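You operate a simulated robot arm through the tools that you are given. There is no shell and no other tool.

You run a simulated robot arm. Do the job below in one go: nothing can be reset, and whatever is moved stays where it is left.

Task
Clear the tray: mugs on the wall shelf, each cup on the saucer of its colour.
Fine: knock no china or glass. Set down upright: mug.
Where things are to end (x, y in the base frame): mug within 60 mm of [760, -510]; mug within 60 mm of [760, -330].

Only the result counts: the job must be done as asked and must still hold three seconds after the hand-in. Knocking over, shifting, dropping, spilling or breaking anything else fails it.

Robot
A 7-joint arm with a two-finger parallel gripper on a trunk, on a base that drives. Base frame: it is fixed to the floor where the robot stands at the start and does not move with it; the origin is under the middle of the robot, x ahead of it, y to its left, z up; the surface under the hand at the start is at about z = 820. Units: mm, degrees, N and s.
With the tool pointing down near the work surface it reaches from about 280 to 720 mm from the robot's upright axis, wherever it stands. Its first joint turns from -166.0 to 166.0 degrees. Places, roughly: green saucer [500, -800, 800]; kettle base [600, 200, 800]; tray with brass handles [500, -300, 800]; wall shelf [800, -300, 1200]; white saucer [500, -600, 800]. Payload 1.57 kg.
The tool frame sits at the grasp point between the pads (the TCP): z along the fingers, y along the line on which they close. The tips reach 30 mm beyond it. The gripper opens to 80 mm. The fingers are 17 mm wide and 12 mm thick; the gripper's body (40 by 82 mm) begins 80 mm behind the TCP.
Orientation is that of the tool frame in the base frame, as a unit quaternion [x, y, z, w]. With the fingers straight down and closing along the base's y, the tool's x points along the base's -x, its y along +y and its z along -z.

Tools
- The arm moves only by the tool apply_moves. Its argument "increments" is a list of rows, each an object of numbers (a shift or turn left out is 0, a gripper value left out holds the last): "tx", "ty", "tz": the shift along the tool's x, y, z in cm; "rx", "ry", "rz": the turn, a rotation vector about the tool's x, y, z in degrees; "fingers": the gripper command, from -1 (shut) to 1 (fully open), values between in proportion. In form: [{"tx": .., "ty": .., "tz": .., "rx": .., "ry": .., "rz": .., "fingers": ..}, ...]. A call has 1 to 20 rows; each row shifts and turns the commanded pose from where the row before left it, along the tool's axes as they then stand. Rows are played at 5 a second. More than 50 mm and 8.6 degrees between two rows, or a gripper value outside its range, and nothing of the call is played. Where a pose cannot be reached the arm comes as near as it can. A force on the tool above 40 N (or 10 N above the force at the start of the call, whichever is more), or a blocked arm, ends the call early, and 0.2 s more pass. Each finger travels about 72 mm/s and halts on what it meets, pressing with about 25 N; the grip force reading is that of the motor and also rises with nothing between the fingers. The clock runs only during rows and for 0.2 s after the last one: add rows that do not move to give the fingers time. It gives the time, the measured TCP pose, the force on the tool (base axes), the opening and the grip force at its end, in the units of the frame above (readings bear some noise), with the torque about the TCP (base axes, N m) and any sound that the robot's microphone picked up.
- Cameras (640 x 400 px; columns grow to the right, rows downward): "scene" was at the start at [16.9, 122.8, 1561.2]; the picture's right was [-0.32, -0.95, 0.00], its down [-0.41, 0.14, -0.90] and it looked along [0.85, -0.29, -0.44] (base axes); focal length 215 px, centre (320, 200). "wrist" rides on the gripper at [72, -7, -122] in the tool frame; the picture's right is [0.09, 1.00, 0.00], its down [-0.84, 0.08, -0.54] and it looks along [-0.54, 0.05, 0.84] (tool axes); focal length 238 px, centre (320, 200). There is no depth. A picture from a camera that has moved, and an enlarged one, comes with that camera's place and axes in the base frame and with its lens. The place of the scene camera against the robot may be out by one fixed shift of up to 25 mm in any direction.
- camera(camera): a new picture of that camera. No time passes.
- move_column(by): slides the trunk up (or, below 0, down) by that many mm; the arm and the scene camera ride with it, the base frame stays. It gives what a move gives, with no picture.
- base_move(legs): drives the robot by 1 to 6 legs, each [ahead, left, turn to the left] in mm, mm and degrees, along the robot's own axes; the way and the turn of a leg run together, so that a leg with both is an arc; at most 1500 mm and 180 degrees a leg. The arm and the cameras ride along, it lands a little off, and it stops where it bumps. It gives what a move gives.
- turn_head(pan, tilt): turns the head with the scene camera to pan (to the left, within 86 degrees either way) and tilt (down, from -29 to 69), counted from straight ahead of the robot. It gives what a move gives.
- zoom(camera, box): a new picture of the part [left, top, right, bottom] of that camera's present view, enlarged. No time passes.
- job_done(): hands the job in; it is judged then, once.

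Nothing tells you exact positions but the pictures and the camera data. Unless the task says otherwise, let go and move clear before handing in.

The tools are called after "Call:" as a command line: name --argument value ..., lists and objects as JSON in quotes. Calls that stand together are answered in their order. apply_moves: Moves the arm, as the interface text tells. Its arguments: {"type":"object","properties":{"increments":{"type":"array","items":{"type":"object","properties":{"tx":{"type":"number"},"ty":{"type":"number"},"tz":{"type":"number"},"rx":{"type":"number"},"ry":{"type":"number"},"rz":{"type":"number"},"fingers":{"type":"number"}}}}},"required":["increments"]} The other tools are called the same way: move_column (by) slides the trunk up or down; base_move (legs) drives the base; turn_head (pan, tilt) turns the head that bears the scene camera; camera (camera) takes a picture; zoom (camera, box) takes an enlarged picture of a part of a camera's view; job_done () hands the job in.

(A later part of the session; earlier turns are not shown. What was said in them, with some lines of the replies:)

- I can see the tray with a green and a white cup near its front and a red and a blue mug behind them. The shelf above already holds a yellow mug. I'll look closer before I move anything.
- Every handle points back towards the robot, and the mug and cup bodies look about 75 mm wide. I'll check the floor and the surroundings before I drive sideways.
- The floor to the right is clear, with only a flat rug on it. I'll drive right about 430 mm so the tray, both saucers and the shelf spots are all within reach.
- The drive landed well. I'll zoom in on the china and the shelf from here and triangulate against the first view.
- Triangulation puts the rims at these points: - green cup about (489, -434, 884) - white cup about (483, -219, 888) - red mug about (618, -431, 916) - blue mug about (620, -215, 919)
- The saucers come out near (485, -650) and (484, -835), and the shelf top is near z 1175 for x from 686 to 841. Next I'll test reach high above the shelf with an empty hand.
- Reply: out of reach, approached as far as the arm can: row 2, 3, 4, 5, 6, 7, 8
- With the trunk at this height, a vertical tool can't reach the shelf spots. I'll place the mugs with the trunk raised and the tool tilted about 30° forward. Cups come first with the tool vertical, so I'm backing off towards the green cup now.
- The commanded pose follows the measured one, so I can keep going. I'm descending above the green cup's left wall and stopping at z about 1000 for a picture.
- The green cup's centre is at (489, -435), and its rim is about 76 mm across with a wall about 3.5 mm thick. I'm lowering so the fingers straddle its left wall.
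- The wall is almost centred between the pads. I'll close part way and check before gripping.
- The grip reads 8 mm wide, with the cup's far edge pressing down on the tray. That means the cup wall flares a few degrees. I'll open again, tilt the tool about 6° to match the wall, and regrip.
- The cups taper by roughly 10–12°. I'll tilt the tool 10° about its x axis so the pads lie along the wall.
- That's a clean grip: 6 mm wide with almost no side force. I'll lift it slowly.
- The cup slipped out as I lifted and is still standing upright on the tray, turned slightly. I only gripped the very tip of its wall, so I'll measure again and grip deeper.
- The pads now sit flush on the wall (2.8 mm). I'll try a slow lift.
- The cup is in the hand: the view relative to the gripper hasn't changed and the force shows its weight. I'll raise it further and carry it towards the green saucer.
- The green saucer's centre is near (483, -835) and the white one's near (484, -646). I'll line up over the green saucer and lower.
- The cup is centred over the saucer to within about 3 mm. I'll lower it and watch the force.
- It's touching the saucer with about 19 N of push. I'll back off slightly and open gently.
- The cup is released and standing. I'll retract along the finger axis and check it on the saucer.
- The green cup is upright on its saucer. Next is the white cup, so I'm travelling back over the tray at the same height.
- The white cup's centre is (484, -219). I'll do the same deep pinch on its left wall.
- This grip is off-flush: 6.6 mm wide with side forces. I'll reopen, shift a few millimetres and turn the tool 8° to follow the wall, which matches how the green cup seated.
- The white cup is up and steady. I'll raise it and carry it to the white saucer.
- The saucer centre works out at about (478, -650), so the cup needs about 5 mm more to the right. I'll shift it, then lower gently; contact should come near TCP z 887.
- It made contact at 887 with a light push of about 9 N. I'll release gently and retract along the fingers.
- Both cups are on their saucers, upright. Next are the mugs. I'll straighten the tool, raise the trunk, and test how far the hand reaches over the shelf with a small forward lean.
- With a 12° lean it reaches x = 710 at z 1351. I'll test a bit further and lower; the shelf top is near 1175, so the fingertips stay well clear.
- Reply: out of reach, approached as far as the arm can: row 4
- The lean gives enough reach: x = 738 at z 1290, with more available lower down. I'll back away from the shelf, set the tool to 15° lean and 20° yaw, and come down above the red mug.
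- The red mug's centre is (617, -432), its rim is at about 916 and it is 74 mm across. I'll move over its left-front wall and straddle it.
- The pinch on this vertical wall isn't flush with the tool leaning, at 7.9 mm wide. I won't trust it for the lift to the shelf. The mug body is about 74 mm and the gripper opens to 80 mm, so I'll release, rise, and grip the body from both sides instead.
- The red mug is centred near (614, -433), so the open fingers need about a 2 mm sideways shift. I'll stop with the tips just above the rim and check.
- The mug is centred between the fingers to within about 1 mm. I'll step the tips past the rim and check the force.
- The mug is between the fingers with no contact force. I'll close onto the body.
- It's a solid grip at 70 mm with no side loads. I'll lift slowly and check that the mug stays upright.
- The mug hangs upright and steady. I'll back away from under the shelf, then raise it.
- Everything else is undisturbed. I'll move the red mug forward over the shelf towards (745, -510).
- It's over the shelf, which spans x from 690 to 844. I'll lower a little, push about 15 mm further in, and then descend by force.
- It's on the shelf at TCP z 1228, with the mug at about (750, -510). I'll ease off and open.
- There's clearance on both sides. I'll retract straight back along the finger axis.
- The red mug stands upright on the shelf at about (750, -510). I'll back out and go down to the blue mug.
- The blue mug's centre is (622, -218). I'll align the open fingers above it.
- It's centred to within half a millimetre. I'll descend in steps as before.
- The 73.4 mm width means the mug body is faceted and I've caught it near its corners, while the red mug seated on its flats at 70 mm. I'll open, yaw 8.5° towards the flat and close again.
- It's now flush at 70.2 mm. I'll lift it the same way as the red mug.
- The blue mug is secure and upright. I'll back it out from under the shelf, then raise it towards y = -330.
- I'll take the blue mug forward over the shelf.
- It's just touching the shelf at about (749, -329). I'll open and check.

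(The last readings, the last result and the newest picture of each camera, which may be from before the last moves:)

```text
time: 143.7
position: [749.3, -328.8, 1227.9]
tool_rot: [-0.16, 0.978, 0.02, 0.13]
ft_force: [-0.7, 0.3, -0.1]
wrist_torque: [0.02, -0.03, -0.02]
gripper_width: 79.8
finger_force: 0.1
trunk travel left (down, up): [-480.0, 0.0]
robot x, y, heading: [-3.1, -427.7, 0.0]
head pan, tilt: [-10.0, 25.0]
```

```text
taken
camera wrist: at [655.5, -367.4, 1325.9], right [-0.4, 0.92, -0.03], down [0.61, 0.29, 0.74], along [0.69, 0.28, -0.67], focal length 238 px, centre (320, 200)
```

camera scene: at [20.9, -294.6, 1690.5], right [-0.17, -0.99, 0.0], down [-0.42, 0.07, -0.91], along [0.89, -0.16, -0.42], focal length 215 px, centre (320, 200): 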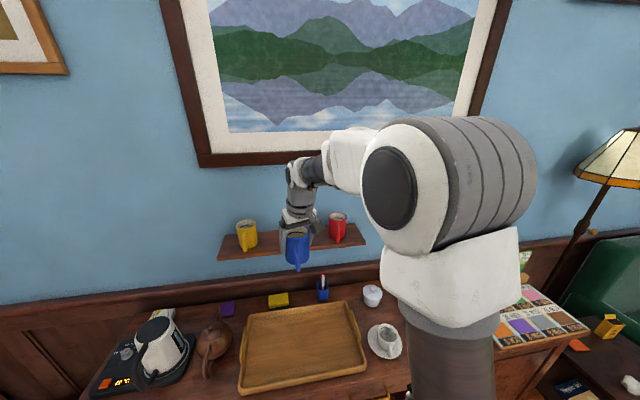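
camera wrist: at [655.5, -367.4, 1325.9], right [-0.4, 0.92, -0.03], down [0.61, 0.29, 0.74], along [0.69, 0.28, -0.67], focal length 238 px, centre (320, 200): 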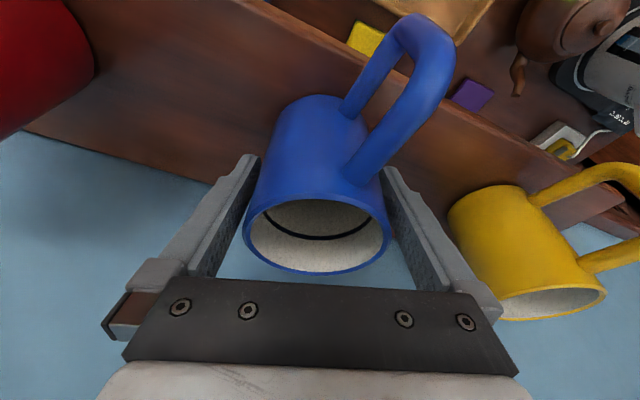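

Call:
apply_moves --increments '[{"ty": -0.08}, {"tz": -0.5}, {"tz": -1.0}, {"tz": -1.0}, {}]'

Call:
apply_moves --increments '[{"tz": -1.5}, {"tz": -1.5}, {"tz": -1.5}, {"tz": -2.0}, {"tz": -2.0}, {}]'

Call:
camera --camera "wrist"

```text
time: 144.9
position: [743.2, -330.5, 1252.0]
tool_rot: [-0.16, 0.978, 0.021, 0.13]
ft_force: [-0.7, -0.1, -0.7]
wrist_torque: [0.03, 0.04, 0.04]
gripper_width: 80.4
finger_force: 0.0
trunk travel left (down, up): [-480.0, 0.0]
robot x, y, heading: [-1.0, -426.6, 0.1]
head pan, tilt: [-10.0, 25.0]
```

```text
time: 146.3
position: [722.6, -337.9, 1333.8]
tool_rot: [-0.161, 0.978, 0.021, 0.129]
ft_force: [0.4, 0.0, -0.1]
wrist_torque: [0.02, 0.04, -0.02]
gripper_width: 80.0
finger_force: 0.1
trunk travel left (down, up): [-480.0, 0.0]
robot x, y, heading: [-2.5, -430.5, 0.2]
head pan, tilt: [-10.0, 25.0]
```

```text
taken
camera wrist: at [628.7, -376.9, 1432.5], right [-0.4, 0.92, -0.03], down [0.61, 0.29, 0.74], along [0.69, 0.28, -0.67], focal length 238 px, centre (320, 200)
```

wrist: 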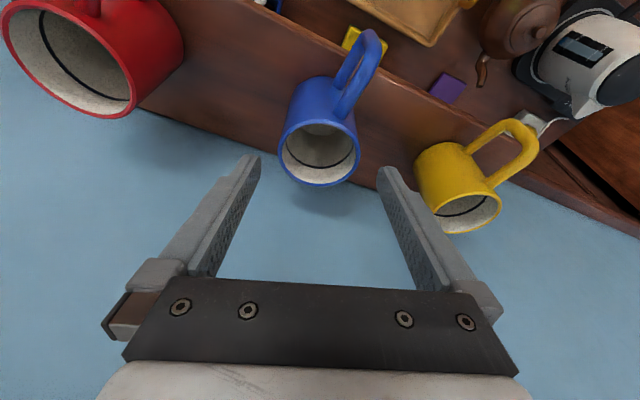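

Both mugs are on the shelf and upright. I'll back clear and take a last look at everything.

Call:
apply_moves --increments '[{"tx": 3.66, "ty": 1.27, "tz": -0.98}, {"tx": 3.66, "ty": 1.27, "tz": -0.98}, {"tx": 3.66, "ty": 1.27, "tz": -0.98}, {"tx": 3.66, "ty": 1.27, "tz": -0.98}, {"tx": 3.66, "ty": 1.27, "tz": -0.98}, {"tx": 2.7, "ty": 0.95, "tz": -0.73}, {}, {}]'

Call:
camera --camera "wrist"

Call:
camera --camera "scene"

Call:
zoom --camera "wrist" --box '[0, 0, 320, 200]'

Call:
turn_head --pan -45 --tilt 45

Call:
camera --camera "scene"

```text
time: 148.1
position: [492.1, -338.2, 1332.9]
tool_rot: [-0.16, 0.978, 0.02, 0.131]
ft_force: [-1.0, -0.8, 0.2]
wrist_torque: [-0.01, 0.0, 0.0]
gripper_width: 80.2
finger_force: 0.3
trunk travel left (down, up): [-480.0, 0.0]
robot x, y, heading: [-1.7, -429.6, 0.4]
head pan, tilt: [-10.0, 25.0]
```

```text
taken
camera wrist: at [398.6, -376.9, 1431.1], right [-0.4, 0.92, -0.03], down [0.61, 0.29, 0.74], along [0.69, 0.28, -0.67], focal length 238 px, centre (320, 200)
```

wrist: 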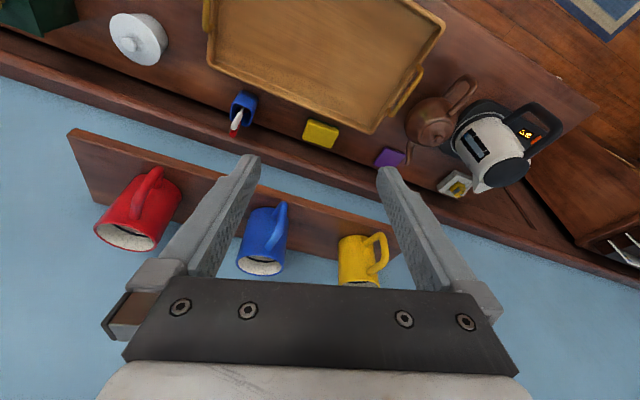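

```text
taken
camera scene: at [20.7, -294.6, 1690.5], right [-0.17, -0.99, 0.0], down [-0.42, 0.07, -0.91], along [0.89, -0.16, -0.42], focal length 215 px, centre (320, 200)
```

scene: 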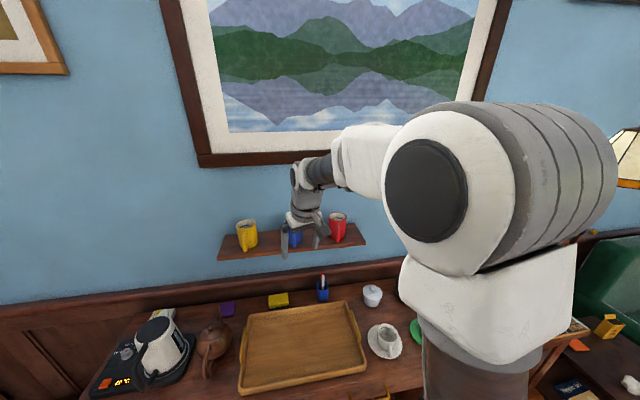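

```text
2.00 times, centred on (160, 100) of wrist
camera zoom: at [398.6, -376.9, 1431.1], right [-0.4, 0.92, -0.03], down [0.61, 0.29, 0.74], along [0.69, 0.28, -0.67], focal length 477 px, centre (640, 400)
```

zoom: 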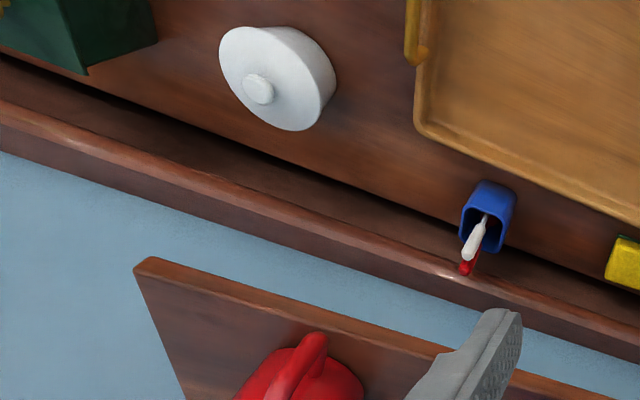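

```text
time: 149.1
position: [492.4, -337.3, 1332.7]
tool_rot: [-0.161, 0.978, 0.021, 0.131]
ft_force: [0.1, 0.2, 0.3]
wrist_torque: [-0.04, -0.01, -0.01]
gripper_width: 80.1
finger_force: 0.1
trunk travel left (down, up): [-480.0, 0.0]
robot x, y, heading: [3.3, -427.3, 0.2]
head pan, tilt: [-45.0, 45.0]
```

```text
taken
camera scene: at [-12.4, -336.2, 1660.0], right [-0.71, -0.71, 0.0], down [-0.5, 0.5, -0.71], along [0.5, -0.5, -0.71], focal length 215 px, centre (320, 200)
```

scene: 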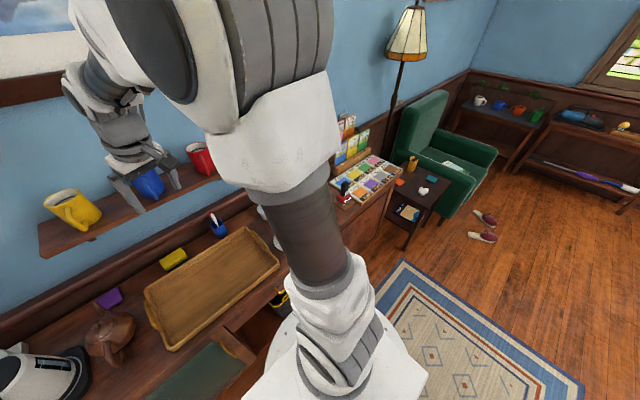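

The tray is empty: the red and blue mugs stand upright on the shelf near (750, -510) and (750, -329). Each cup is on the saucer of its colour, nothing else looks disturbed, and the hand is clear, so I'm handing in.

Call:
job_done

```text
The job is handed in.
```

The tray is cleared. Both mugs are on the wall shelf and each cup is on the saucer of its colour.

| Item | Where it ended (x, y, read from the arm and pictures) | Target |
|---|---|---|
| Red mug | about (750, -510), upright on the shelf | (760, -510) |
| Blue mug | about (750, -329), upright on the shelf | (760, -330) |
| Green cup | near the centre of the green saucer | on the green saucer |
| White cup | near the centre of the white saucer | on the white saucer |

- **Slip:** the green cup slipped from the first grip during its lift. It stayed standing on the tray, turned slightly, and the second lift held.
- **Contact force:** I set it on its saucer with about 19 N of push, more than I meant to, and saw no damage.
- **Everything else:** the other things on the counter and the yellow mug on the shelf looked undisturbed in the last pictures, and the hand was clear at hand-in. In those, the arm hid part of the green saucer; I last saw that cup clearly, upright on its saucer, with the red mug in the hand.
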